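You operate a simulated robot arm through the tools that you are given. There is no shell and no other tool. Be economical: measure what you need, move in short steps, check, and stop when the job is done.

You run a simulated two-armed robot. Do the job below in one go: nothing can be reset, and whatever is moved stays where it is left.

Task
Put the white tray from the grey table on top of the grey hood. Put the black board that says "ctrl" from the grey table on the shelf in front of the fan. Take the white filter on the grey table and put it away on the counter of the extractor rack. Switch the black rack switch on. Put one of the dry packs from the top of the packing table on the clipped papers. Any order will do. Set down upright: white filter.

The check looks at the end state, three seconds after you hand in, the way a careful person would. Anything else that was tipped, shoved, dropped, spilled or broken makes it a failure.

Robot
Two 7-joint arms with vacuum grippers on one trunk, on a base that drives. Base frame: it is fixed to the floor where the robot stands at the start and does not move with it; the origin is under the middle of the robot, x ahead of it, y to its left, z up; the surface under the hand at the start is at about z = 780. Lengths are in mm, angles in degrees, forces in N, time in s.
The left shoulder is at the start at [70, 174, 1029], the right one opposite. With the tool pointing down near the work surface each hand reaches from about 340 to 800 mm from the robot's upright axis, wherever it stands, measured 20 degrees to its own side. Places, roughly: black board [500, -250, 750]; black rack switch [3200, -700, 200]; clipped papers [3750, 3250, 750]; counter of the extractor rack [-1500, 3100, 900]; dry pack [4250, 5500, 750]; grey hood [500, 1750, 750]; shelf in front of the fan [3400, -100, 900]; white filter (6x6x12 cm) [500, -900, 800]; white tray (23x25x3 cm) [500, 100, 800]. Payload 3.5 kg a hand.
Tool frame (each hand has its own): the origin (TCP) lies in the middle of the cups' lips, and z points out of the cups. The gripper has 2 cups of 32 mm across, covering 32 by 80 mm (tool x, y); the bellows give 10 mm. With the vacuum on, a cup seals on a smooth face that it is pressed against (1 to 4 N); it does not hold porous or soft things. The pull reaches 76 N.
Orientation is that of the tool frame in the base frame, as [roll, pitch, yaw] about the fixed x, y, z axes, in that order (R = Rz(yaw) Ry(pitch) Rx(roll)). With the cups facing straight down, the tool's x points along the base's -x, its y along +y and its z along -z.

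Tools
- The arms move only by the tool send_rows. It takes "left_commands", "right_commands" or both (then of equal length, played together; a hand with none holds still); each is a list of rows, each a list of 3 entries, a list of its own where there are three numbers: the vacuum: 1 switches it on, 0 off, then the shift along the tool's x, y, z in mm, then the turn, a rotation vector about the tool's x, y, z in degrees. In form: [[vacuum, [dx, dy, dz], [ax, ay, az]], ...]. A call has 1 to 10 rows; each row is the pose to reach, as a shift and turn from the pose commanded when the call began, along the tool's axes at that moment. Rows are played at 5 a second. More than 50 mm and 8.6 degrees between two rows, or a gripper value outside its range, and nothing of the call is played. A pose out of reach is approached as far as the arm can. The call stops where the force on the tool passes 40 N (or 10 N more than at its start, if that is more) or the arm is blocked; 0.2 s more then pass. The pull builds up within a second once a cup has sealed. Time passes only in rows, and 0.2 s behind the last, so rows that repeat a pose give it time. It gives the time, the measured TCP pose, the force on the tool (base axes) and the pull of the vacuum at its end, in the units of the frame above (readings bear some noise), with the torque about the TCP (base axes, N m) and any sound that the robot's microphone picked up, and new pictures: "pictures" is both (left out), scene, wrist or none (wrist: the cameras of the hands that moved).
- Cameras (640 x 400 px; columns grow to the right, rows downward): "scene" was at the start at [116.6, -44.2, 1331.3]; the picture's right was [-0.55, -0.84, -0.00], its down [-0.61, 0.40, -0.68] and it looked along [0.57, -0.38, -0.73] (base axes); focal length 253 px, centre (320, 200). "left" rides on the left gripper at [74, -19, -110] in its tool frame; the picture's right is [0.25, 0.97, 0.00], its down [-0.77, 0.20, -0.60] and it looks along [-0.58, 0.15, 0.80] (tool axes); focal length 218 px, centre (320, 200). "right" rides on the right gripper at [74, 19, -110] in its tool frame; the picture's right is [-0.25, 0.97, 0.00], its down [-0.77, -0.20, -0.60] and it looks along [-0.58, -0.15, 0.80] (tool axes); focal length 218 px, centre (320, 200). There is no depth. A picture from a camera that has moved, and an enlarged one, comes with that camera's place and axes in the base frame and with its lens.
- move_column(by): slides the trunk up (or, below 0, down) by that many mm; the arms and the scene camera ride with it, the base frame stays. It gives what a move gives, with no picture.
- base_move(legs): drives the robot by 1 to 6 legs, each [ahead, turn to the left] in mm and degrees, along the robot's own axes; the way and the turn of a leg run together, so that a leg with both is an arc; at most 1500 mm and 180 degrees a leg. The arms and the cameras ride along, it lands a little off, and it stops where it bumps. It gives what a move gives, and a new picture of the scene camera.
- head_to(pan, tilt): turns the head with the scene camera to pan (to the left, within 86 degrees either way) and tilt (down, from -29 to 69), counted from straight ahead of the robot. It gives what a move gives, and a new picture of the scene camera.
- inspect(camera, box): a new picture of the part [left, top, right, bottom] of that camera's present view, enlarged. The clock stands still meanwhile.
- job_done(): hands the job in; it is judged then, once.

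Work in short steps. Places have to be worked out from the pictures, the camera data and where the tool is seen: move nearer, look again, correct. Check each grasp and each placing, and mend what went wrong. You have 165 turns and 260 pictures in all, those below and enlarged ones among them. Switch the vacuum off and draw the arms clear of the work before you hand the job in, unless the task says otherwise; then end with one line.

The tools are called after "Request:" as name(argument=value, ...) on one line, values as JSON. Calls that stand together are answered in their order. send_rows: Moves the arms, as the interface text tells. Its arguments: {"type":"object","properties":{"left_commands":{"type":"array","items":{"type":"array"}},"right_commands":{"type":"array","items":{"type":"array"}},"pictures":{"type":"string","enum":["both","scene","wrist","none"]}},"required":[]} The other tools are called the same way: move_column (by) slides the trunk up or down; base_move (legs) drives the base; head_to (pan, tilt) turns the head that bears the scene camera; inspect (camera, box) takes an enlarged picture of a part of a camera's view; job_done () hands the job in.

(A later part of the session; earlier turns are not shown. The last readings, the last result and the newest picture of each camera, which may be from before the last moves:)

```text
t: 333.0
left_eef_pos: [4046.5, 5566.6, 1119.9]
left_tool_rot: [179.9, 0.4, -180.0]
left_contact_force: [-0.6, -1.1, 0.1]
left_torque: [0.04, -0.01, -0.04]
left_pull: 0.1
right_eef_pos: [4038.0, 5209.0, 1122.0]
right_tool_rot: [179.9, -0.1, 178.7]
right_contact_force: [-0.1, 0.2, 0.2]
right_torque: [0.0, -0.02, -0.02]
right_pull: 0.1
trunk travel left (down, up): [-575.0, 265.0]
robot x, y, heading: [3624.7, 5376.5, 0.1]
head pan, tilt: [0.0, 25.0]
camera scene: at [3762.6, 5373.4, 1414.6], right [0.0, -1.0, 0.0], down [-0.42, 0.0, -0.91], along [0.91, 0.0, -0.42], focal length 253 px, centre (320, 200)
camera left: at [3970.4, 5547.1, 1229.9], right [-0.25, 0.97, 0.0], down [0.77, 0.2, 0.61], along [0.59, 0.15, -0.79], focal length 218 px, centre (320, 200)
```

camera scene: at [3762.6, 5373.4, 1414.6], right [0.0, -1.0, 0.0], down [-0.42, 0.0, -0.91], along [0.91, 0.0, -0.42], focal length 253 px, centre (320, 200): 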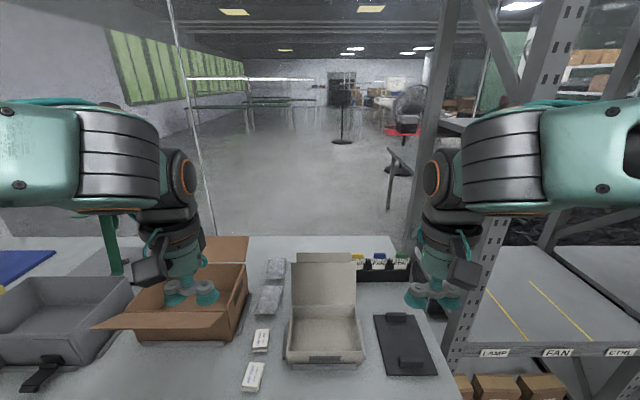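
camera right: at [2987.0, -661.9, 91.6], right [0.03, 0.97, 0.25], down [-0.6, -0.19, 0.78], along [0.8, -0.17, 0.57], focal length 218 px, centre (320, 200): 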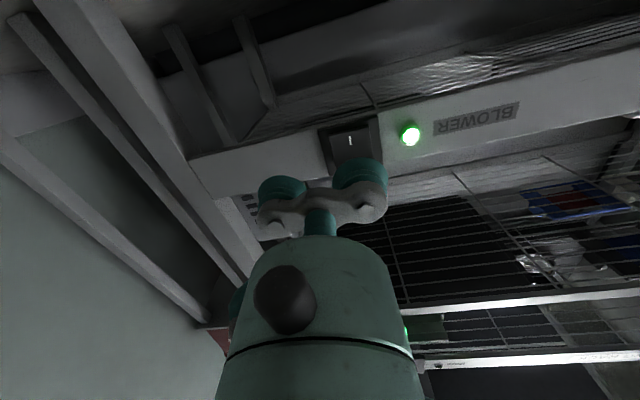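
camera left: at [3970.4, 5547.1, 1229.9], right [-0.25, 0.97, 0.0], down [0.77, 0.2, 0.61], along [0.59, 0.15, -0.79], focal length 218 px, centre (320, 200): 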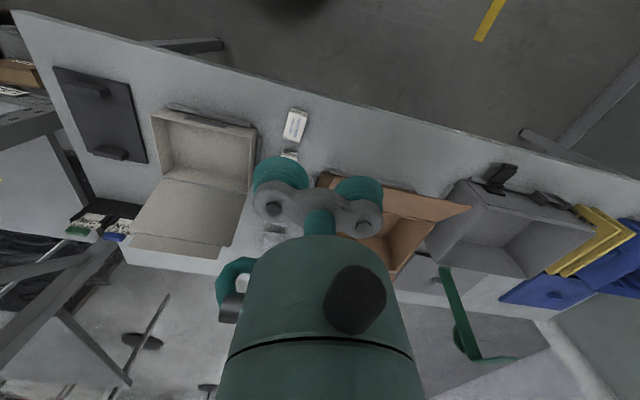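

Request:
inspect(camera="scene", box=[220, 250, 320, 400])

Request:
inspect(camera="left", box=[240, 90, 360, 170])

```text
2.67 times, centred on (270, 325) of scene
camera zoom: at [3762.6, 5373.4, 1414.6], right [0.0, -1.0, 0.0], down [-0.42, 0.0, -0.91], along [0.91, 0.0, -0.42], focal length 676 px, centre (453, -133)
```

zoom: 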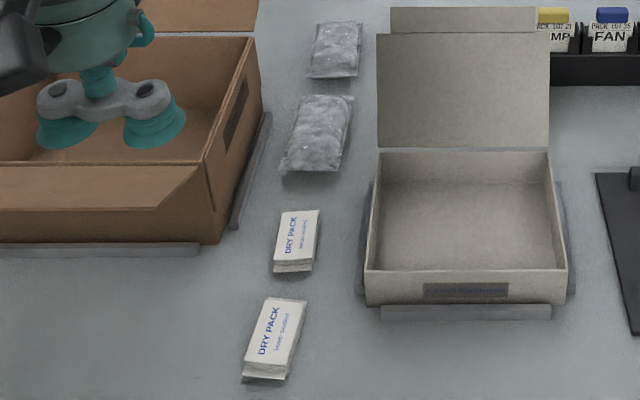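

```text
5.00 times, centred on (300, 130) of left
camera zoom: at [3970.4, 5547.1, 1229.9], right [-0.25, 0.97, 0.0], down [0.77, 0.2, 0.61], along [0.59, 0.15, -0.79], focal length 1091 px, centre (420, 550)
```

zoom: 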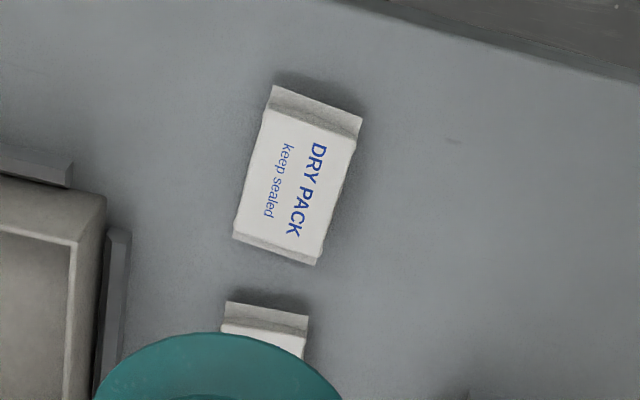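

The nearest DRY PACK is at (4134,5535), long side along x, ~80×40 mm. I move the left hand so its −y cup is over the pack, and descend to a check height.

Request:
send_rows(left_commands=[[0, [-30, -2, 30], [0, 0, 0]], [0, [-60, -5, 65], [0, 0, 0]], [0, [-87, -8, 100], [0, 0, 0]], [0, [-87, -8, 145], [0, 0, 0]], [0, [-87, -8, 190], [0, 0, 0]], [0, [-87, -8, 235], [0, 0, 0]], [0, [-87, -8, 275], [0, 0, 0]], [0, [-87, -8, 275], [0, 0, 0]]], pictures="both")

```text
t: 334.8
left_eef_pos: [4133.7, 5556.3, 848.7]
left_tool_rot: [179.9, 0.5, 179.9]
left_contact_force: [0.1, 0.1, 0.1]
left_torque: [-0.01, -0.03, 0.07]
left_pull: 0.1
right_eef_pos: [4037.2, 5208.4, 1122.4]
right_tool_rot: [-179.9, -0.1, 178.8]
right_contact_force: [0.5, 0.4, 0.7]
right_torque: [-0.02, -0.02, -0.03]
right_pull: 0.0
trunk travel left (down, up): [-575.0, 265.0]
robot x, y, heading: [3623.2, 5372.3, 0.0]
head pan, tilt: [0.0, 25.0]
camera scene: at [3761.9, 5374.0, 1414.7], right [0.0, -1.0, 0.0], down [-0.42, 0.0, -0.91], along [0.91, 0.0, -0.42], focal length 253 px, centre (320, 200)
camera left: at [4057.5, 5537.1, 956.9], right [-0.25, 0.97, 0.0], down [0.77, 0.2, 0.61], along [0.59, 0.15, -0.79], focal length 218 px, centre (320, 200)
```

scene: 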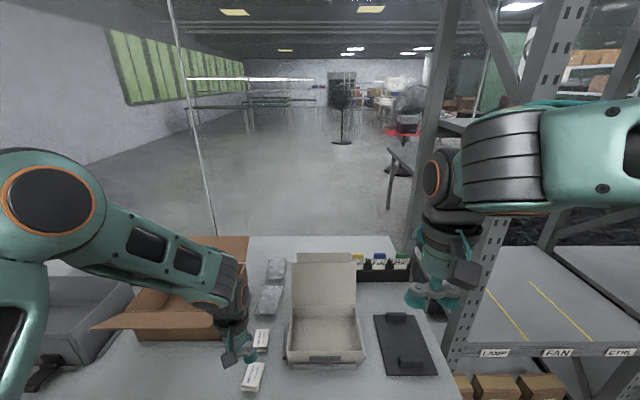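
left: 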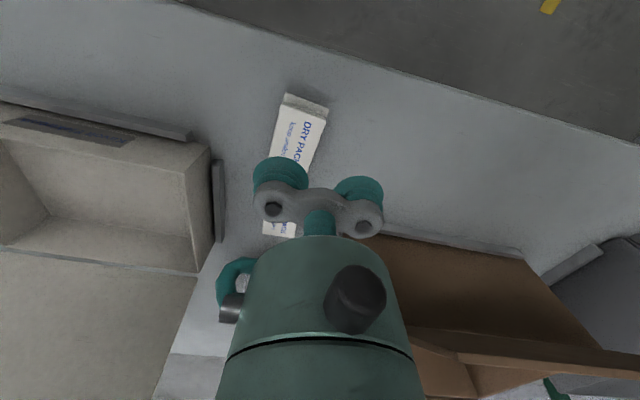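

Aligned. I descend with vacuum on in small steps.

Request:
send_rows(left_commands=[[0, [-4, 3, 35], [0, 0, 0]], [1, [-4, 3, 55], [0, 0, 0]], [1, [-4, 3, 63], [0, 0, 0]], [1, [-4, 3, 68], [0, 0, 0]], [1, [-4, 3, 73], [0, 0, 0]], [1, [-4, 3, 77], [0, 0, 0]], [1, [-4, 3, 77], [0, 0, 0]]], pictures="wrist")

```text
t: 336.4
left_eef_pos: [4139.7, 5560.4, 771.4]
left_tool_rot: [-179.9, 0.7, -179.9]
left_contact_force: [3.5, 3.5, 27.1]
left_torque: [-1.28, 0.2, 0.03]
left_pull: 37.8
right_eef_pos: [4037.4, 5209.4, 1123.9]
right_tool_rot: [179.9, 0.0, 178.8]
right_contact_force: [0.8, 0.6, -0.7]
right_torque: [-0.01, -0.01, -0.02]
right_pull: 0.0
trunk travel left (down, up): [-575.0, 265.0]
robot x, y, heading: [3622.9, 5373.8, 0.0]
head pan, tilt: [0.0, 25.0]
camera left: at [4062.5, 5541.4, 880.1], right [-0.25, 0.97, 0.0], down [0.76, 0.2, 0.61], along [0.59, 0.15, -0.79], focal length 218 px, centre (320, 200)
```

left: 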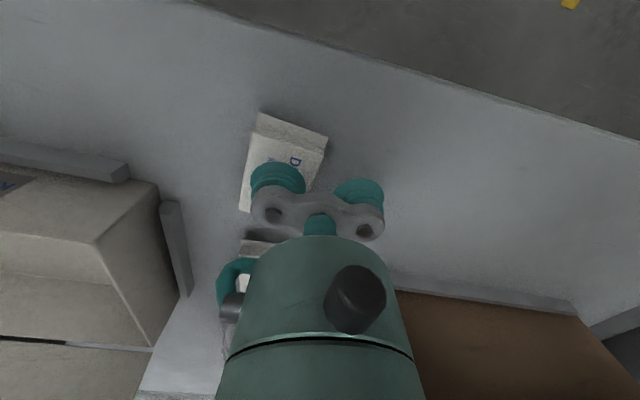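

Sealed on one cup (38 N). I lift it straight up and draw it in.

Request:
send_rows(left_commands=[[1, [0, 0, -10], [0, 0, 0]], [1, [0, 0, -40], [0, 0, 0]], [1, [0, 0, -85], [0, 0, 0]], [1, [0, 0, -130], [0, 0, 0]], [1, [0, 0, -175], [0, 0, 0]], [1, [0, 0, -220], [0, 0, 0]], [1, [30, 0, -255], [0, 0, 0]], [1, [70, -10, -280], [0, 0, 0]], [1, [110, -20, -300], [0, 0, 0]], [1, [110, -20, -300], [0, 0, 0]]], pictures="wrist")

```text
t: 338.6
left_eef_pos: [4028.6, 5541.1, 1070.3]
left_tool_rot: [180.0, 0.4, 179.9]
left_contact_force: [-0.2, -0.2, 0.2]
left_torque: [-0.94, 0.03, 0.01]
left_pull: 37.7
right_eef_pos: [4039.7, 5208.8, 1120.7]
right_tool_rot: [179.9, -0.1, 178.8]
right_contact_force: [0.0, -0.5, -0.7]
right_torque: [-0.02, 0.02, -0.03]
right_pull: 0.1
trunk travel left (down, up): [-575.0, 265.0]
robot x, y, heading: [3620.5, 5370.2, 0.4]
head pan, tilt: [0.0, 25.0]
camera left: at [3952.2, 5522.4, 1179.2], right [-0.25, 0.97, 0.0], down [0.77, 0.2, 0.61], along [0.59, 0.15, -0.79], focal length 218 px, centre (320, 200)
```

left: 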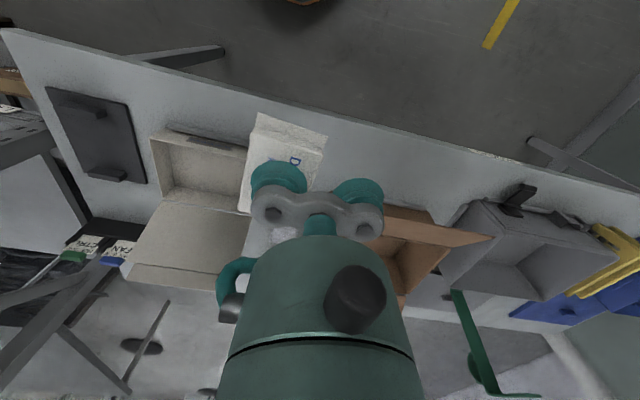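

The pack is held. I back off and drive towards the left end of the desk with the papers.

Request:
base_move(legs=[[-320, 0], [0, -75], [1150, 0], [0, -15]])

```text
t: 350.4
left_eef_pos: [3732.3, 3843.0, 1070.0]
left_tool_rot: [-180.0, 0.5, 88.7]
left_contact_force: [-0.2, -0.2, -0.3]
left_torque: [0.02, 0.93, -0.03]
left_pull: 37.3
right_eef_pos: [3400.8, 3839.3, 1123.8]
right_tool_rot: [179.9, -0.1, 87.5]
right_contact_force: [-0.3, 0.5, 0.8]
right_torque: [0.0, 0.01, 0.03]
right_pull: 0.1
trunk travel left (down, up): [-575.0, 265.0]
robot x, y, heading: [3572.0, 4250.8, -91.2]
head pan, tilt: [0.0, 25.0]
camera scene: at [3570.9, 4111.5, 1414.6], right [-1.0, 0.02, 0.0], down [0.01, 0.42, -0.91], along [-0.02, -0.91, -0.42], focal length 253 px, centre (320, 200)
```

scene: 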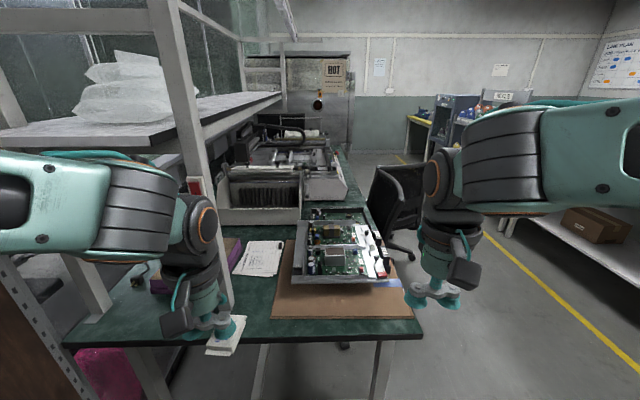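

Request:
inspect(camera="scene", box=[190, 210, 330, 350])

Request:
inspect(camera="scene", box=[0, 60, 320, 360])

```text
2.86 times, centred on (260, 280) of scene
camera zoom: at [3570.9, 4111.5, 1414.6], right [-1.0, 0.02, 0.0], down [0.01, 0.42, -0.91], along [-0.02, -0.91, -0.42], focal length 724 px, centre (491, -29)
```

zoom: 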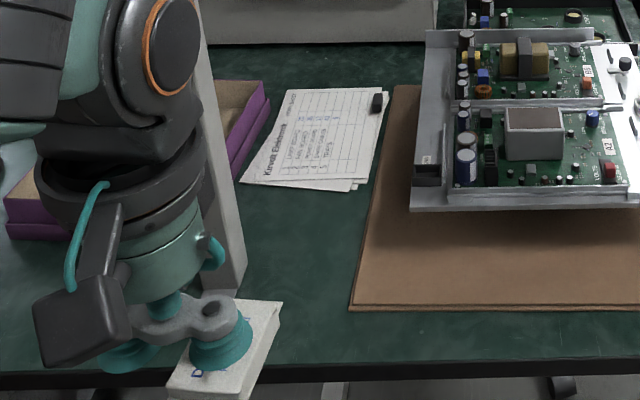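

```text
1.33 times, centred on (160, 210) of scene
camera zoom: at [3570.9, 4111.5, 1414.6], right [-1.0, 0.02, 0.0], down [0.01, 0.42, -0.91], along [-0.02, -0.91, -0.42], focal length 338 px, centre (533, 187)
```

zoom: 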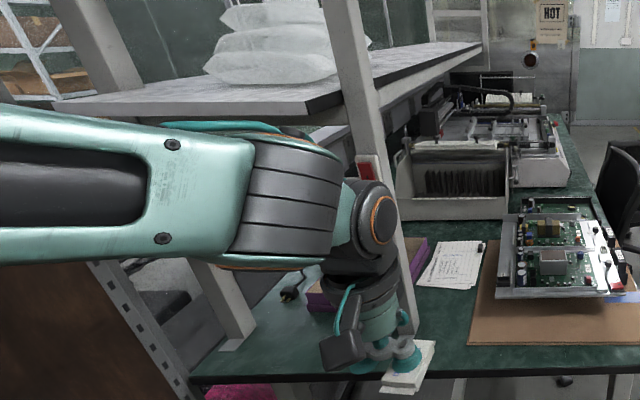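

The paper centre is (3800,3249), but a post at (3860,3526) would block the left forearm; the right arm would be clear. So I'll set the pack down on the cardboard mat and re-pick it with the right hand. First I tuck the left hand inward, move the right out, and drive closer.

Request:
send_rows(left_commands=[[1, [0, -40, 0], [0, 0, 0]], [1, [0, -80, 0], [0, 0, 0]], [1, [0, -110, 0], [0, 0, 0]], [1, [0, -130, 0], [0, 0, 0]], [1, [0, -130, 0], [0, 0, 0]]], right_commands=[[0, [10, -45, 0], [0, 0, 0]], [0, [20, -90, 0], [0, 0, 0]], [0, [30, -130, 0], [0, 0, 0]], [0, [40, -160, 0], [0, 0, 0]], [0, [40, -160, 0], [0, 0, 0]]], pictures="none")

Request:
base_move(legs=[[280, 0], [0, 14]])

Request:
head_to(pan=0, tilt=45)

```text
t: 351.6
left_eef_pos: [3603.5, 3846.0, 1073.1]
left_tool_rot: [-179.9, 0.5, 88.7]
left_contact_force: [-0.1, -0.8, 0.6]
left_torque: [0.01, 0.91, -0.05]
left_pull: 37.9
right_eef_pos: [3243.8, 3884.6, 1120.9]
right_tool_rot: [-179.9, -0.2, 87.6]
right_contact_force: [-0.3, -0.3, -0.4]
right_torque: [0.0, 0.04, 0.01]
right_pull: 0.1
trunk travel left (down, up): [-575.0, 265.0]
robot x, y, heading: [3577.5, 4258.0, -91.4]
head pan, tilt: [0.0, 25.0]
```

```text
t: 354.4
left_eef_pos: [3692.0, 3579.5, 1073.2]
left_tool_rot: [-180.0, 0.6, 102.4]
left_contact_force: [0.4, -0.3, 0.2]
left_torque: [-0.2, 0.92, -0.01]
left_pull: 38.2
right_eef_pos: [3331.2, 3531.6, 1121.3]
right_tool_rot: [180.0, -0.1, 101.2]
right_contact_force: [-0.4, 0.1, 0.0]
right_torque: [0.01, 0.01, 0.03]
right_pull: 0.1
trunk travel left (down, up): [-575.0, 265.0]
robot x, y, heading: [3570.2, 3968.4, -77.5]
head pan, tilt: [0.0, 25.0]
camera scene: at [3597.0, 3830.4, 1414.6], right [-0.98, -0.22, 0.0], down [-0.09, 0.41, -0.91], along [0.2, -0.89, -0.42], focal length 253 px, centre (320, 200)
```

scene: 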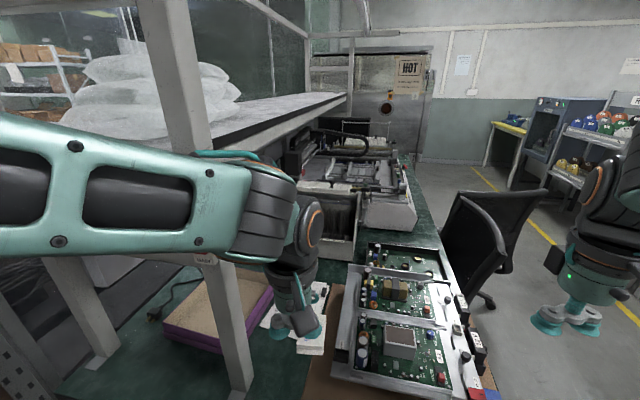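

```text
t: 355.2
left_eef_pos: [3691.8, 3578.2, 1072.3]
left_tool_rot: [-180.0, 0.5, 102.4]
left_contact_force: [-0.9, 0.2, -0.5]
left_torque: [-0.18, 0.89, -0.02]
left_pull: 38.1
right_eef_pos: [3332.2, 3531.6, 1121.1]
right_tool_rot: [180.0, -0.2, 101.2]
right_contact_force: [0.6, 0.0, -0.4]
right_torque: [0.02, 0.02, 0.01]
right_pull: 0.0
trunk travel left (down, up): [-575.0, 265.0]
robot x, y, heading: [3568.1, 3965.6, -77.6]
head pan, tilt: [0.0, 45.0]
camera scene: at [3594.8, 3840.5, 1384.0], right [-0.98, -0.22, 0.0], down [-0.15, 0.69, -0.71], along [0.15, -0.69, -0.71], focal length 253 px, centre (320, 200)
```

scene: 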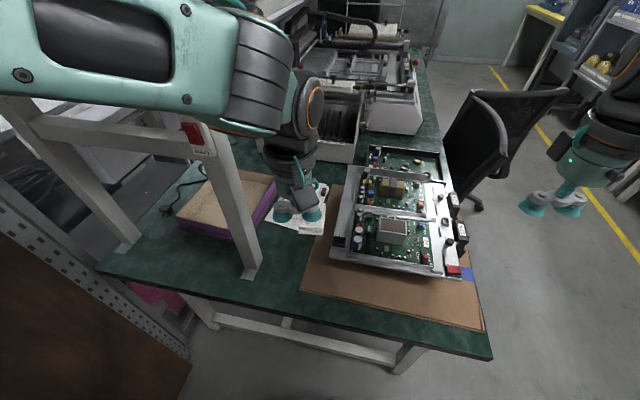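

I put the pack down on the mat strip left of the power supply, at about (3680,3490). First down to a check height.

Request:
send_rows(left_commands=[[1, [-40, -3, 0], [0, 0, 0]], [1, [-83, -7, 15], [0, 0, 0]], [1, [-83, -7, 60], [0, 0, 0]], [1, [-83, -7, 105], [0, 0, 0]], [1, [-83, -7, 150], [0, 0, 0]], [1, [-83, -7, 195], [0, 0, 0]], [1, [-83, -7, 235], [0, 0, 0]], [1, [-83, -7, 235], [0, 0, 0]]], pictures="both")

```text
t: 357.0
left_eef_pos: [3701.9, 3495.1, 839.4]
left_tool_rot: [180.0, 0.5, 102.4]
left_contact_force: [0.0, -0.2, 0.0]
left_torque: [-0.2, 0.92, -0.01]
left_pull: 38.9
right_eef_pos: [3331.2, 3532.2, 1121.0]
right_tool_rot: [179.9, 0.0, 101.2]
right_contact_force: [-0.3, -0.1, 1.1]
right_torque: [-0.01, 0.02, 0.0]
right_pull: 0.2
trunk travel left (down, up): [-575.0, 265.0]
robot x, y, heading: [3566.3, 3972.0, -77.7]
head pan, tilt: [0.0, 45.0]
camera scene: at [3594.9, 3841.6, 1384.1], right [-0.98, -0.22, 0.0], down [-0.15, 0.69, -0.71], along [0.15, -0.69, -0.71], focal length 253 px, centre (320, 200)
camera left: at [3665.1, 3563.7, 947.8], right [0.89, 0.45, 0.0], down [0.36, -0.7, 0.61], along [0.28, -0.55, -0.79], focal length 218 px, centre (320, 200)
```

scene: 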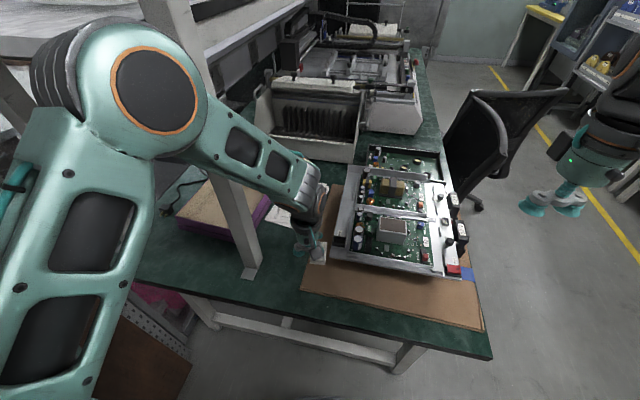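
left: 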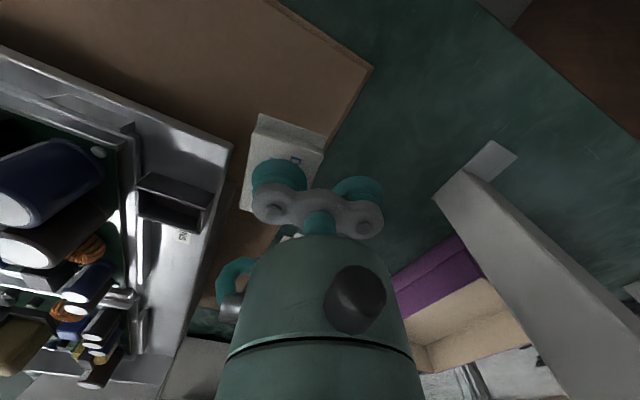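

Clear to go down; I lower in small steps.

Request:
send_rows(left_commands=[[1, [0, 0, 30], [0, 0, 0]], [1, [0, 0, 44], [0, 0, 0]], [1, [0, 0, 50], [0, 0, 0]], [1, [0, 0, 54], [0, 0, 0]], [1, [0, 0, 58], [0, 0, 0]], [1, [0, 0, 62], [0, 0, 0]], [1, [0, 0, 62], [0, 0, 0]]], pictures="none")

```text
t: 358.6
left_eef_pos: [3702.2, 3494.6, 776.5]
left_tool_rot: [-179.9, 0.7, 102.3]
left_contact_force: [-0.3, -5.7, 27.9]
left_torque: [-0.1, 1.23, 0.09]
left_pull: 37.9
right_eef_pos: [3331.1, 3533.1, 1122.1]
right_tool_rot: [180.0, 0.1, 101.1]
right_contact_force: [-0.5, 1.0, 0.0]
right_torque: [-0.03, 0.0, 0.0]
right_pull: 0.0
trunk travel left (down, up): [-575.0, 265.0]
robot x, y, heading: [3568.0, 3967.7, -77.7]
head pan, tilt: [0.0, 45.0]
```

Contact. I vent and lift off, then draw the left hand back clear of the area.

Request:
send_rows(left_commands=[[0, [0, 0, -2], [0, 0, 0]], [0, [0, 0, -3], [0, 0, 0]], [0, [0, 0, -3], [0, 0, 0]], [0, [0, 0, -5], [0, 0, 0]], [0, [0, 0, -20], [0, 0, 0]], [0, [0, 0, -65], [0, 0, 0]], [0, [0, 0, -110], [0, 0, 0]], [0, [0, 0, -155], [0, 0, 0]], [0, [0, 0, -200], [0, 0, 0]], [0, [0, 0, -245], [0, 0, 0]]], pictures="wrist")

Request:
send_rows(left_commands=[[0, [40, 0, -20], [0, 0, 0]], [0, [80, 0, -40], [0, 0, 0]], [0, [100, 30, -50], [0, 0, 0]], [0, [110, 70, -50], [0, 0, 0]], [0, [110, 70, -50], [0, 0, 0]]], pictures="scene")

```text
t: 360.8
left_eef_pos: [3703.8, 3500.3, 1022.0]
left_tool_rot: [-180.0, 0.5, 102.4]
left_contact_force: [-0.3, -1.0, 0.2]
left_torque: [-0.02, 0.03, -0.01]
left_pull: 0.0
right_eef_pos: [3331.7, 3532.7, 1121.4]
right_tool_rot: [-180.0, -0.2, 101.2]
right_contact_force: [0.2, -0.3, -0.3]
right_torque: [0.03, 0.0, 0.01]
right_pull: 0.0
trunk travel left (down, up): [-575.0, 265.0]
robot x, y, heading: [3565.4, 3973.3, -77.6]
head pan, tilt: [0.0, 45.0]
camera left: at [3667.3, 3567.0, 1130.0], right [0.89, 0.45, 0.0], down [0.36, -0.71, 0.61], along [0.28, -0.54, -0.79], focal length 218 px, centre (320, 200)
```

left: 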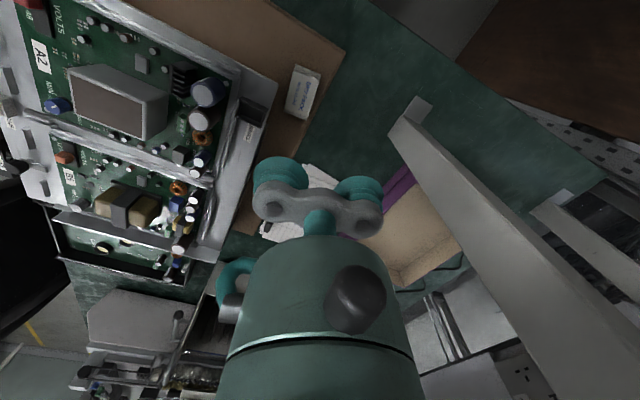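

```text
t: 362.0
left_eef_pos: [3747.9, 3620.8, 1072.5]
left_tool_rot: [179.8, 0.5, 102.3]
left_contact_force: [-0.8, 0.6, -0.1]
left_torque: [0.0, -0.04, -0.02]
left_pull: 0.0
right_eef_pos: [3330.2, 3531.9, 1120.8]
right_tool_rot: [179.9, -0.1, 101.2]
right_contact_force: [0.0, -0.7, 0.1]
right_torque: [0.04, 0.0, 0.03]
right_pull: 0.1
trunk travel left (down, up): [-575.0, 265.0]
robot x, y, heading: [3566.4, 3968.9, -77.5]
head pan, tilt: [0.0, 45.0]
camera scene: at [3593.1, 3839.7, 1383.9], right [-0.98, -0.22, 0.0], down [-0.15, 0.69, -0.71], along [0.15, -0.69, -0.71], focal length 253 px, centre (320, 200)
```

scene: 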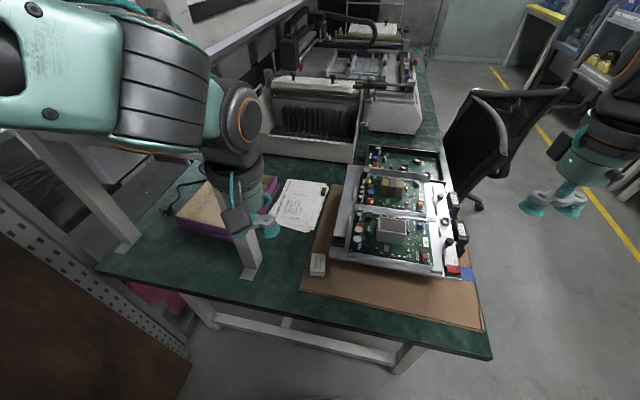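

The pack is at (3675,3490) and the paper centre near (3795,3262). I raise the left hand out of the way, then bring the right hand over the pack.

Request:
send_rows(left_commands=[[0, [0, 0, -45], [0, 0, 0]], [0, [0, 0, -90], [0, 0, 0]], [0, [0, 0, -135], [0, 0, 0]], [0, [0, 0, -170], [0, 0, 0]]], pictures="none")

Request:
send_rows(right_commands=[[0, [-10, 36, 28], [0, 0, 0]], [0, [-20, 72, 56], [0, 0, 0]], [0, [-30, 108, 84], [0, 0, 0]], [0, [-40, 144, 112], [0, 0, 0]], [0, [-52, 180, 132], [0, 0, 0]], [0, [-64, 220, 150], [0, 0, 0]], [0, [-76, 260, 165], [0, 0, 0]], [0, [-90, 300, 180], [0, 0, 0]], [0, [-108, 340, 195], [0, 0, 0]], [0, [-108, 357, 220], [0, 0, 0]]], pictures="both")

```text
t: 363.0
left_eef_pos: [3746.2, 3621.1, 1239.8]
left_tool_rot: [180.0, 0.5, 102.4]
left_contact_force: [-0.9, 0.6, -0.1]
left_torque: [0.0, 0.0, 0.02]
left_pull: 0.0
right_eef_pos: [3330.1, 3531.1, 1120.9]
right_tool_rot: [179.9, -0.1, 101.2]
right_contact_force: [0.0, 0.9, -0.4]
right_torque: [0.0, 0.0, 0.04]
right_pull: 0.0
trunk travel left (down, up): [-575.0, 265.0]
robot x, y, heading: [3566.4, 3973.0, -77.5]
head pan, tilt: [0.0, 45.0]
```

```text
t: 365.2
left_eef_pos: [3747.1, 3620.9, 1239.3]
left_tool_rot: [-179.9, 0.4, 102.3]
left_contact_force: [-0.1, 0.6, 0.1]
left_torque: [0.03, -0.01, 0.04]
left_pull: 0.1
right_eef_pos: [3704.5, 3496.2, 899.9]
right_tool_rot: [179.9, -0.1, 101.2]
right_contact_force: [0.3, 0.6, 0.0]
right_torque: [0.0, 0.01, 0.02]
right_pull: 0.1
trunk travel left (down, up): [-575.0, 265.0]
robot x, y, heading: [3566.9, 3967.1, -77.9]
head pan, tilt: [0.0, 45.0]
camera scene: at [3595.3, 3840.2, 1383.9], right [-0.98, -0.22, 0.0], down [-0.15, 0.69, -0.71], along [0.15, -0.69, -0.71], focal length 253 px, centre (320, 200)
camera right: at [3708.9, 3571.8, 1010.3], right [1.0, -0.06, 0.0], down [-0.05, -0.8, 0.6], along [-0.04, -0.6, -0.8], focal length 218 px, centre (320, 200)
```

scene: 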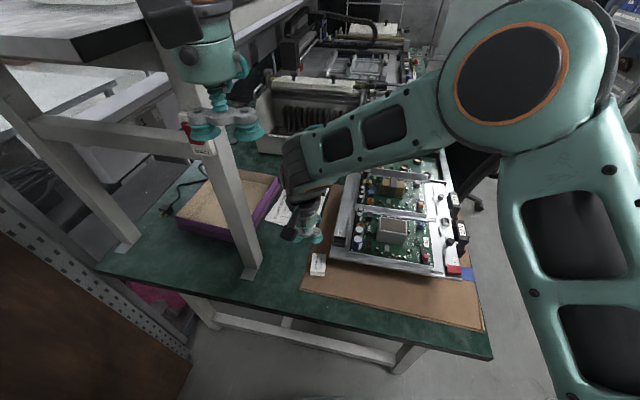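
right: 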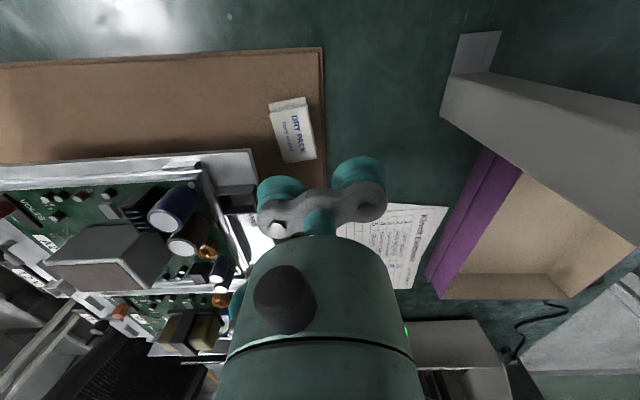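

The pack is at (3674,3494); I fine-tune and descend with vacuum.

Request:
send_rows(right_commands=[[0, [3, -6, 40], [0, 0, 0]], [0, [3, -6, 80], [0, 0, 0]], [1, [3, -6, 105], [0, 0, 0]], [1, [3, -6, 113], [0, 0, 0]], [1, [3, -6, 118], [0, 0, 0]], [1, [3, -6, 122], [0, 0, 0]], [1, [3, -6, 125], [0, 0, 0]], [1, [3, -6, 125], [0, 0, 0]]], pictures="wrist")

```text
t: 367.0
left_eef_pos: [3746.2, 3623.2, 1240.3]
left_tool_rot: [-179.9, 0.6, 102.5]
left_contact_force: [0.4, 0.8, 0.5]
left_torque: [-0.02, -0.03, 0.0]
left_pull: 0.1
right_eef_pos: [3698.2, 3497.3, 777.8]
right_tool_rot: [179.9, 0.1, 101.2]
right_contact_force: [-0.2, -2.0, 26.3]
right_torque: [-0.22, 1.02, 0.02]
right_pull: 38.0
trunk travel left (down, up): [-575.0, 265.0]
robot x, y, heading: [3564.8, 3969.2, -77.2]
head pan, tilt: [0.0, 45.0]
camera right: at [3700.9, 3573.4, 888.2], right [1.0, -0.06, 0.0], down [-0.05, -0.79, 0.6], along [-0.04, -0.6, -0.8], focal length 218 px, centre (320, 200)
```

right: 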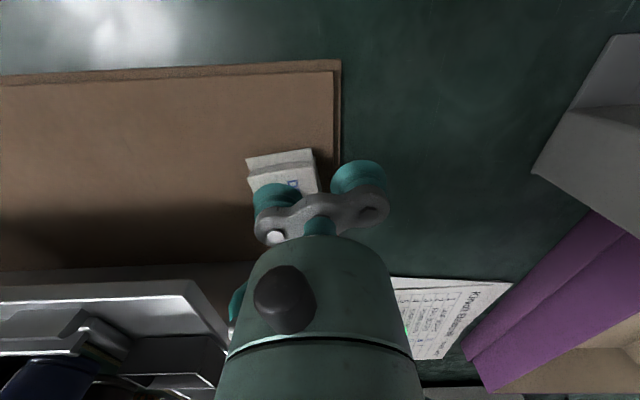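

Sealed. I lift and carry the pack over the papers.

Request:
send_rows(right_commands=[[1, [0, 0, -10], [0, 0, 0]], [1, [0, 0, -45], [0, 0, 0]], [1, [0, 0, -85], [0, 0, 0]], [1, [-20, 12, -115], [0, 0, 0]], [1, [-60, 22, -120], [0, 0, 0]], [1, [-105, 32, -120], [0, 0, 0]], [1, [-150, 42, -120], [0, 0, 0]], [1, [-195, 52, -120], [0, 0, 0]], [1, [-247, 63, -120], [0, 0, 0]]], pictures="none")

```text
refused: row 9 steps farther than a row can; nothing moved
```

Request:
send_rows(right_commands=[[1, [0, 0, -10], [0, 0, 0]], [1, [0, 0, -45], [0, 0, 0]], [1, [0, 0, -85], [0, 0, 0]], [1, [-20, 12, -115], [0, 0, 0]], [1, [-65, 22, -120], [0, 0, 0]], [1, [-110, 32, -120], [0, 0, 0]], [1, [-156, 42, -120], [0, 0, 0]], [1, [-202, 52, -120], [0, 0, 0]], [1, [-247, 63, -120], [0, 0, 0]], [1, [-247, 63, -120], [0, 0, 0]]], pictures="both")

```text
t: 369.2
left_eef_pos: [3746.2, 3621.5, 1239.3]
left_tool_rot: [179.9, 0.5, 102.4]
left_contact_force: [0.1, 1.2, -0.4]
left_torque: [-0.03, 0.01, -0.01]
left_pull: 0.2
right_eef_pos: [3749.0, 3314.7, 900.3]
right_tool_rot: [-180.0, -0.1, 101.2]
right_contact_force: [-0.3, 0.0, 0.4]
right_torque: [-0.16, 0.91, -0.03]
right_pull: 38.0
right hand out of reach, approached as far as the arm can: row 7, 8, 9, 10
trunk travel left (down, up): [-575.0, 265.0]
robot x, y, heading: [3567.9, 3970.4, -77.5]
head pan, tilt: [0.0, 45.0]
camera scene: at [3595.3, 3842.0, 1384.1], right [-0.98, -0.22, 0.0], down [-0.15, 0.69, -0.71], along [0.15, -0.69, -0.71], focal length 253 px, centre (320, 200)
camera right: at [3753.4, 3391.1, 1011.2], right [1.0, -0.06, 0.0], down [-0.05, -0.8, 0.6], along [-0.04, -0.6, -0.8], focal length 218 px, centre (320, 200)
```

scene: 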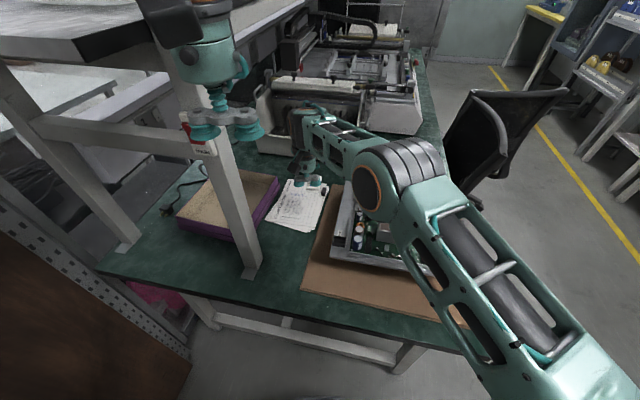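
right: 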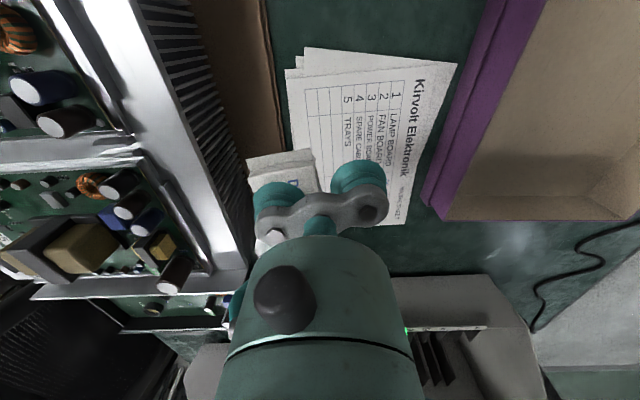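

The right arm is at its reach limit with the pack at (3725,3310). I tuck the left hand away from the post, then nudge the base 45 mm forward with a 5° left turn.

Request:
send_rows(left_commands=[[0, [0, -35, -15], [0, 0, 0]], [0, [0, -70, -30], [0, 0, 0]], [0, [0, -100, -40], [0, 0, 0]], [0, [0, -100, -40], [0, 0, 0]]], pictures="none")

Request:
base_move(legs=[[45, 0], [0, 5]])

```text
t: 370.2
left_eef_pos: [3639.1, 3570.9, 1258.8]
left_tool_rot: [-179.9, 0.5, 102.4]
left_contact_force: [-0.2, 0.0, 0.7]
left_torque: [0.01, 0.01, -0.01]
left_pull: 0.0
left hand out of reach, approached as far as the arm can: row 1, 2, 3
right_eef_pos: [3749.4, 3314.0, 899.5]
right_tool_rot: [-180.0, -0.1, 101.2]
right_contact_force: [-0.4, -0.7, -0.8]
right_torque: [-0.2, 0.9, -0.02]
right_pull: 38.1
trunk travel left (down, up): [-575.0, 265.0]
robot x, y, heading: [3568.2, 3970.6, -77.7]
head pan, tilt: [0.0, 45.0]
```

```text
t: 371.6
left_eef_pos: [3670.8, 3533.8, 1259.6]
left_tool_rot: [-179.9, 0.6, 105.2]
left_contact_force: [0.9, 0.1, 0.4]
left_torque: [-0.02, 0.02, -0.02]
left_pull: 0.0
right_eef_pos: [3790.9, 3282.3, 901.4]
right_tool_rot: [-179.9, 0.0, 104.0]
right_contact_force: [0.3, -0.6, -0.5]
right_torque: [-0.18, 0.77, -0.01]
right_pull: 37.9
trunk travel left (down, up): [-575.0, 265.0]
robot x, y, heading: [3577.3, 3925.2, -74.9]
head pan, tilt: [0.0, 45.0]
stopped in leg 2: the robot was blocked; the commanded pose is now the measured one
camera scene: at [3612.0, 3800.9, 1384.2], right [-0.96, -0.26, 0.0], down [-0.19, 0.68, -0.71], along [0.18, -0.68, -0.71], focal length 253 px, centre (320, 200)
```

scene: 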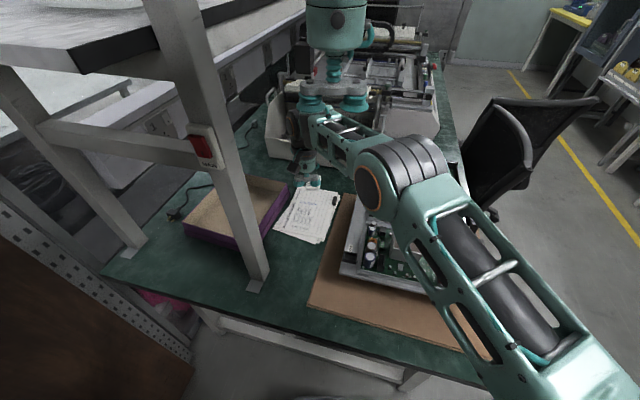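

The base turn was blocked after ~3°, but the pack is now at about (3768,3276), over the paper. I check with the wrist camera.

Request:
inspect(camera="right", box=[120, 0, 520, 250])

Request:
inspect(camera="scene", box=[140, 60, 420, 300])

```text
1.60 times, centred on (320, 125) of right
camera zoom: at [3791.8, 3358.2, 1012.3], right [1.0, -0.01, 0.0], down [-0.01, -0.8, 0.6], along [-0.01, -0.6, -0.8], focal length 349 px, centre (320, 320)
```

zoom: 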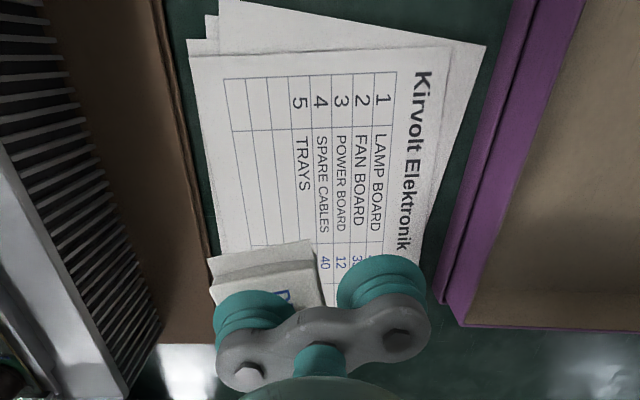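

```text
1.67 times, centred on (280, 180) of scene
camera zoom: at [3612.0, 3800.9, 1384.2], right [-0.96, -0.26, 0.0], down [-0.19, 0.68, -0.71], along [0.18, -0.68, -0.71], focal length 422 px, centre (387, 233)
```

zoom: 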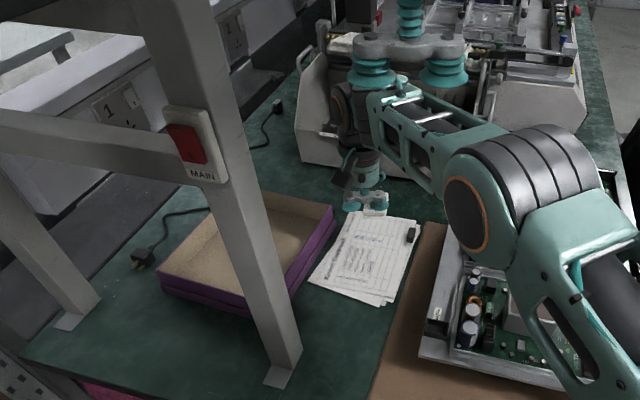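

The pack is over the sheet. I lower it, shifting slightly towards the sheet's middle.

Request:
send_rows(right_commands=[[1, [0, 5, 30], [0, 0, 0]], [1, [0, 12, 60], [0, 0, 0]], [1, [0, 12, 85], [0, 0, 0]], [1, [0, 12, 100], [0, 0, 0]], [1, [0, 12, 100], [0, 0, 0]]], pictures="wrist")

```text
t: 372.8
left_eef_pos: [3669.6, 3530.2, 1258.9]
left_tool_rot: [180.0, 0.4, 105.3]
left_contact_force: [0.1, -0.2, -0.2]
left_torque: [0.02, 0.04, -0.04]
left_pull: 0.0
right_eef_pos: [3801.6, 3282.5, 799.4]
right_tool_rot: [-179.9, -0.1, 104.0]
right_contact_force: [0.6, 0.4, -0.8]
right_torque: [0.01, 0.0, -0.01]
right_pull: 0.1
right hand out of reach, approached as far as the arm can: row 1, 2
trunk travel left (down, up): [-575.0, 265.0]
robot x, y, heading: [3575.4, 3925.4, -74.9]
head pan, tilt: [0.0, 45.0]
camera right: at [3802.6, 3357.9, 909.4], right [1.0, -0.01, 0.0], down [-0.01, -0.8, 0.6], along [-0.01, -0.6, -0.8], focal length 218 px, centre (320, 200)
```

right: 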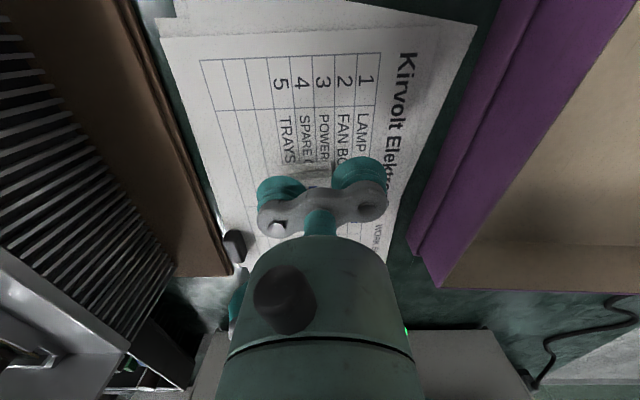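

The pull is gone: the pack came off during that motion. I raise the hand and look for it.

Request:
send_rows(right_commands=[[0, [0, 0, -40], [0, 0, 0]], [0, [0, 0, -80], [0, 0, 0]], [0, [20, 0, -100], [0, 0, 0]], [0, [60, 0, -110], [0, 0, 0]], [0, [60, 0, -110], [0, 0, 0]]], pictures="both")

```text
t: 374.0
left_eef_pos: [3668.7, 3530.4, 1258.8]
left_tool_rot: [-179.9, 0.5, 105.3]
left_contact_force: [0.2, 0.9, 0.0]
left_torque: [0.02, -0.03, 0.0]
left_pull: 0.1
right_eef_pos: [3794.5, 3342.9, 909.6]
right_tool_rot: [-179.8, -0.5, 105.0]
right_contact_force: [0.1, -0.3, 0.0]
right_torque: [0.02, 0.0, -0.01]
right_pull: 0.0
right hand out of reach, approached as far as the arm can: row 4, 5
trunk travel left (down, up): [-575.0, 265.0]
robot x, y, heading: [3578.3, 3925.0, -74.9]
head pan, tilt: [0.0, 45.0]
camera scene: at [3611.2, 3797.7, 1383.9], right [-0.96, -0.26, 0.0], down [-0.19, 0.68, -0.71], along [0.19, -0.68, -0.71], focal length 253 px, centre (320, 200)
camera right: at [3794.3, 3418.4, 1021.1], right [1.0, 0.01, -0.01], down [0.01, -0.8, 0.6], along [0.0, -0.6, -0.8], focal length 218 px, centre (320, 200)
```

scene: 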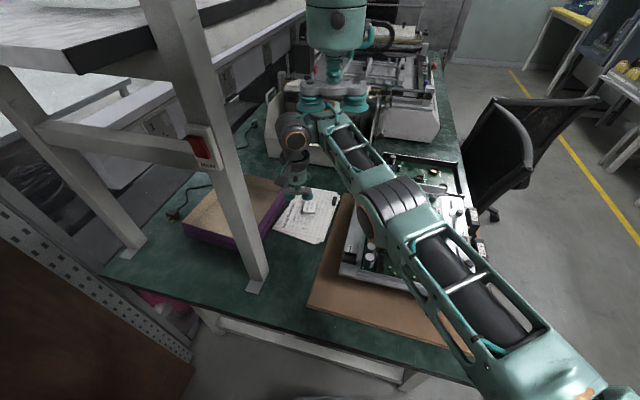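
right: 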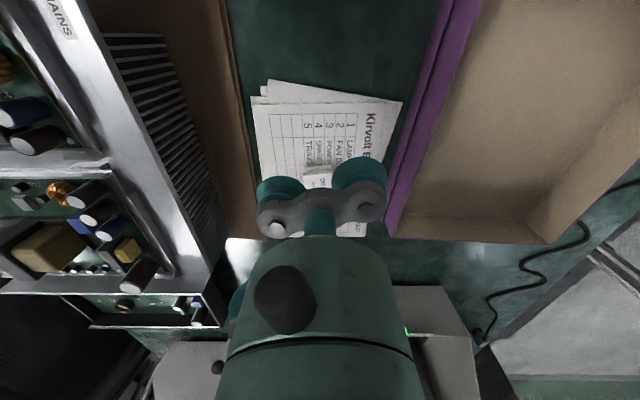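

The pack appears to lie on the paper. I enlarge to check.

Request:
inspect(camera="scene", box=[250, 160, 370, 260])

Request:
inspect(camera="right", box=[240, 70, 420, 250])

```text
4.00 times, centred on (310, 210) of scene
camera zoom: at [3611.2, 3797.7, 1383.9], right [-0.96, -0.26, 0.0], down [-0.19, 0.68, -0.71], along [0.19, -0.68, -0.71], focal length 1014 px, centre (360, 160)
```

zoom: 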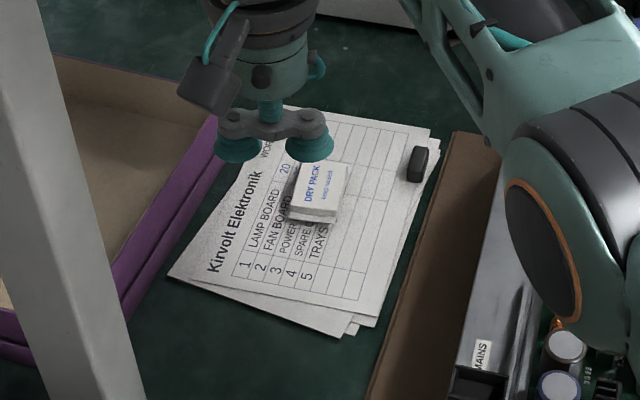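

```text
2.22 times, centred on (330, 160) of right
camera zoom: at [3794.3, 3418.4, 1021.1], right [1.0, 0.01, -0.01], down [0.01, -0.8, 0.6], along [0.0, -0.6, -0.8], focal length 485 px, centre (298, 289)
```

zoom: 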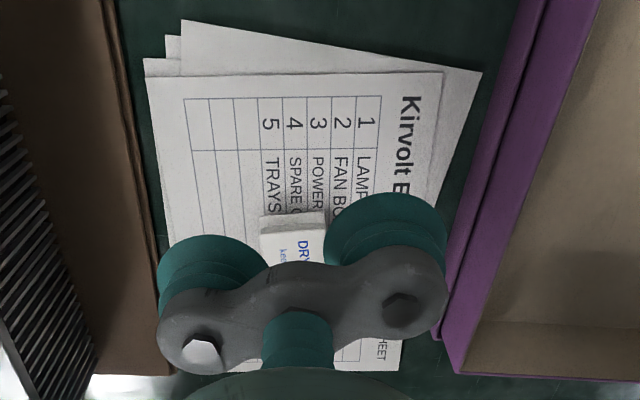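

The dry pack lies flat and right side up in the middle of the clipped papers. I leave it, undo the small turn and back straight away from the desk.

Request:
base_move(legs=[[0, -2], [-120, 0]])

```text
t: 375.6
left_eef_pos: [3629.0, 3643.9, 1258.3]
left_tool_rot: [-179.9, 0.5, 103.2]
left_contact_force: [0.0, -0.1, -0.4]
left_torque: [0.03, -0.02, -0.04]
left_pull: 0.0
right_eef_pos: [3746.3, 3452.1, 909.1]
right_tool_rot: [-179.8, -0.7, 103.0]
right_contact_force: [0.4, -0.8, 0.0]
right_torque: [0.01, 0.0, 0.03]
right_pull: 0.0
trunk travel left (down, up): [-575.0, 265.0]
robot x, y, heading: [3549.2, 4041.1, -76.9]
head pan, tilt: [0.0, 45.0]
camera scene: at [3579.4, 3912.9, 1383.9], right [-0.97, -0.23, 0.0], down [-0.16, 0.69, -0.71], along [0.16, -0.69, -0.71], focal length 253 px, centre (320, 200)
```

scene: 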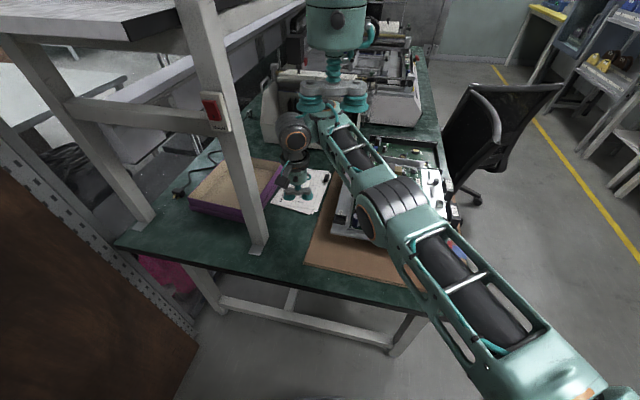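

I keep backing away until the hands are clear of the desk.

Request:
base_move(legs=[[-400, 0]])

Request:
head_to(pan=5, tilt=28)

```text
t: 378.1
left_eef_pos: [3536.9, 4035.4, 1258.1]
left_tool_rot: [179.9, 0.5, 103.2]
left_contact_force: [-0.1, 0.3, 0.4]
left_torque: [-0.01, -0.02, -0.01]
left_pull: 0.1
right_eef_pos: [3653.8, 3843.3, 910.3]
right_tool_rot: [-179.8, -0.5, 102.9]
right_contact_force: [1.4, -0.1, -0.9]
right_torque: [0.03, 0.01, 0.01]
right_pull: 0.0
trunk travel left (down, up): [-575.0, 265.0]
robot x, y, heading: [3459.3, 4431.4, -76.7]
head pan, tilt: [0.0, 45.0]
camera scene: at [3487.6, 4304.6, 1384.0], right [-0.97, -0.23, 0.0], down [-0.16, 0.69, -0.71], along [0.16, -0.69, -0.71], focal length 253 px, centre (320, 200)
```

scene: 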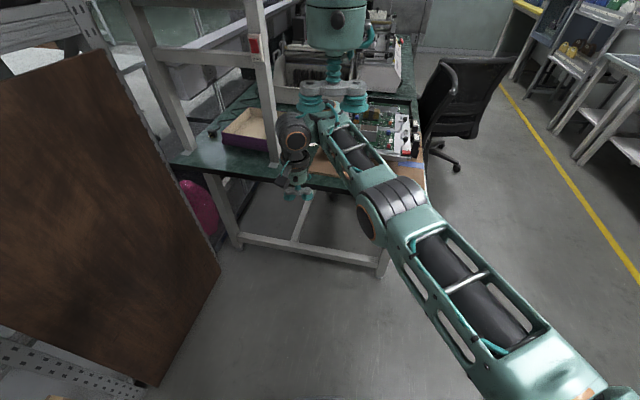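

```text
t: 378.9
left_eef_pos: [3535.8, 4035.9, 1259.1]
left_tool_rot: [179.9, 0.5, 103.2]
left_contact_force: [0.1, -0.2, -0.7]
left_torque: [-0.03, -0.01, -0.02]
left_pull: 0.1
right_eef_pos: [3654.4, 3843.3, 910.2]
right_tool_rot: [-179.8, -0.6, 103.0]
right_contact_force: [1.3, 0.0, 0.3]
right_torque: [-0.02, -0.02, 0.01]
right_pull: 0.0
trunk travel left (down, up): [-575.0, 265.0]
robot x, y, heading: [3459.3, 4434.1, -76.9]
head pan, tilt: [5.0, 28.0]
camera scene: at [3497.5, 4296.8, 1409.6], right [-0.95, -0.31, 0.0], down [-0.15, 0.45, -0.88], along [0.27, -0.84, -0.47], focal length 253 px, centre (320, 200)
```

scene: 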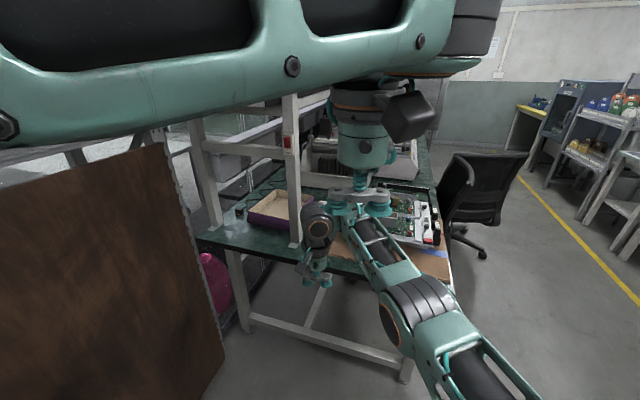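

I move the hands aside for a last look at the papers and the MAIN switch on the post.

Request:
send_rows(right_commands=[[0, [10, -45, -10], [0, 0, 0]], [0, [20, -90, -20], [0, 0, 0]], [0, [30, -135, -30], [0, 0, 0]], [0, [40, -180, -40], [0, 0, 0]], [0, [50, -225, -50], [0, 0, 0]], [0, [60, -270, -60], [0, 0, 0]]], left_commands=[[0, [0, 15, 30], [0, 0, 0]], [0, [0, 30, 60], [0, 0, 0]], [0, [0, 45, 90], [0, 0, 0]], [0, [0, 60, 120], [0, 0, 0]], [0, [0, 80, 150], [0, 0, 0]], [0, [0, 100, 170], [0, 0, 0]]], pictures="scene")

Request:
inspect(camera="scene", box=[230, 120, 450, 280])

```text
t: 380.3
left_eef_pos: [3636.3, 4056.2, 1086.8]
left_tool_rot: [-179.9, 0.5, 103.2]
left_contact_force: [0.6, 0.1, 0.3]
left_torque: [-0.02, 0.0, -0.03]
left_pull: 0.0
right_eef_pos: [3481.0, 3737.5, 967.6]
right_tool_rot: [-179.7, -0.6, 102.8]
right_contact_force: [0.1, -0.3, -0.2]
right_torque: [0.01, 0.02, 0.0]
right_pull: 0.1
right hand out of reach, approached as far as the arm can: row 1, 2, 3, 4, 5, 6
trunk travel left (down, up): [-575.0, 265.0]
robot x, y, heading: [3458.6, 4433.6, -76.8]
head pan, tilt: [5.0, 28.0]
camera scene: at [3498.4, 4297.0, 1409.7], right [-0.95, -0.31, 0.0], down [-0.15, 0.45, -0.88], along [0.27, -0.84, -0.47], focal length 253 px, centre (320, 200)
```

scene: 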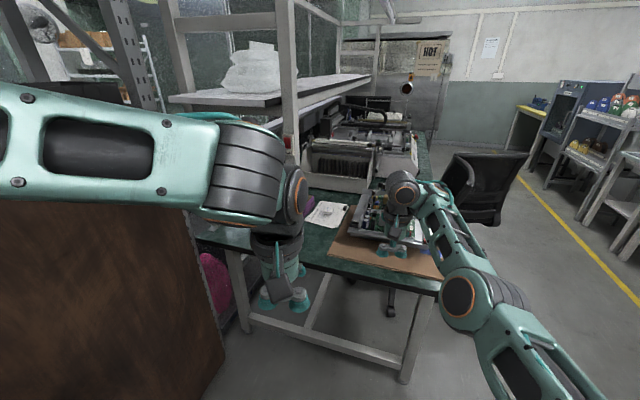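

```text
2.50 times, centred on (340, 200) of scene
camera zoom: at [3498.4, 4297.0, 1409.7], right [-0.95, -0.31, 0.0], down [-0.15, 0.45, -0.88], along [0.27, -0.84, -0.47], focal length 634 px, centre (270, 200)
```

zoom: 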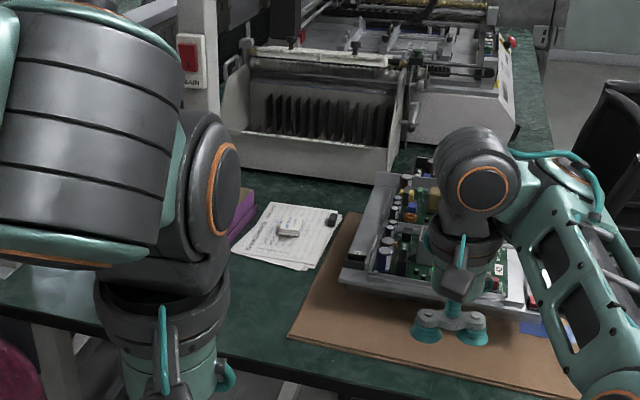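

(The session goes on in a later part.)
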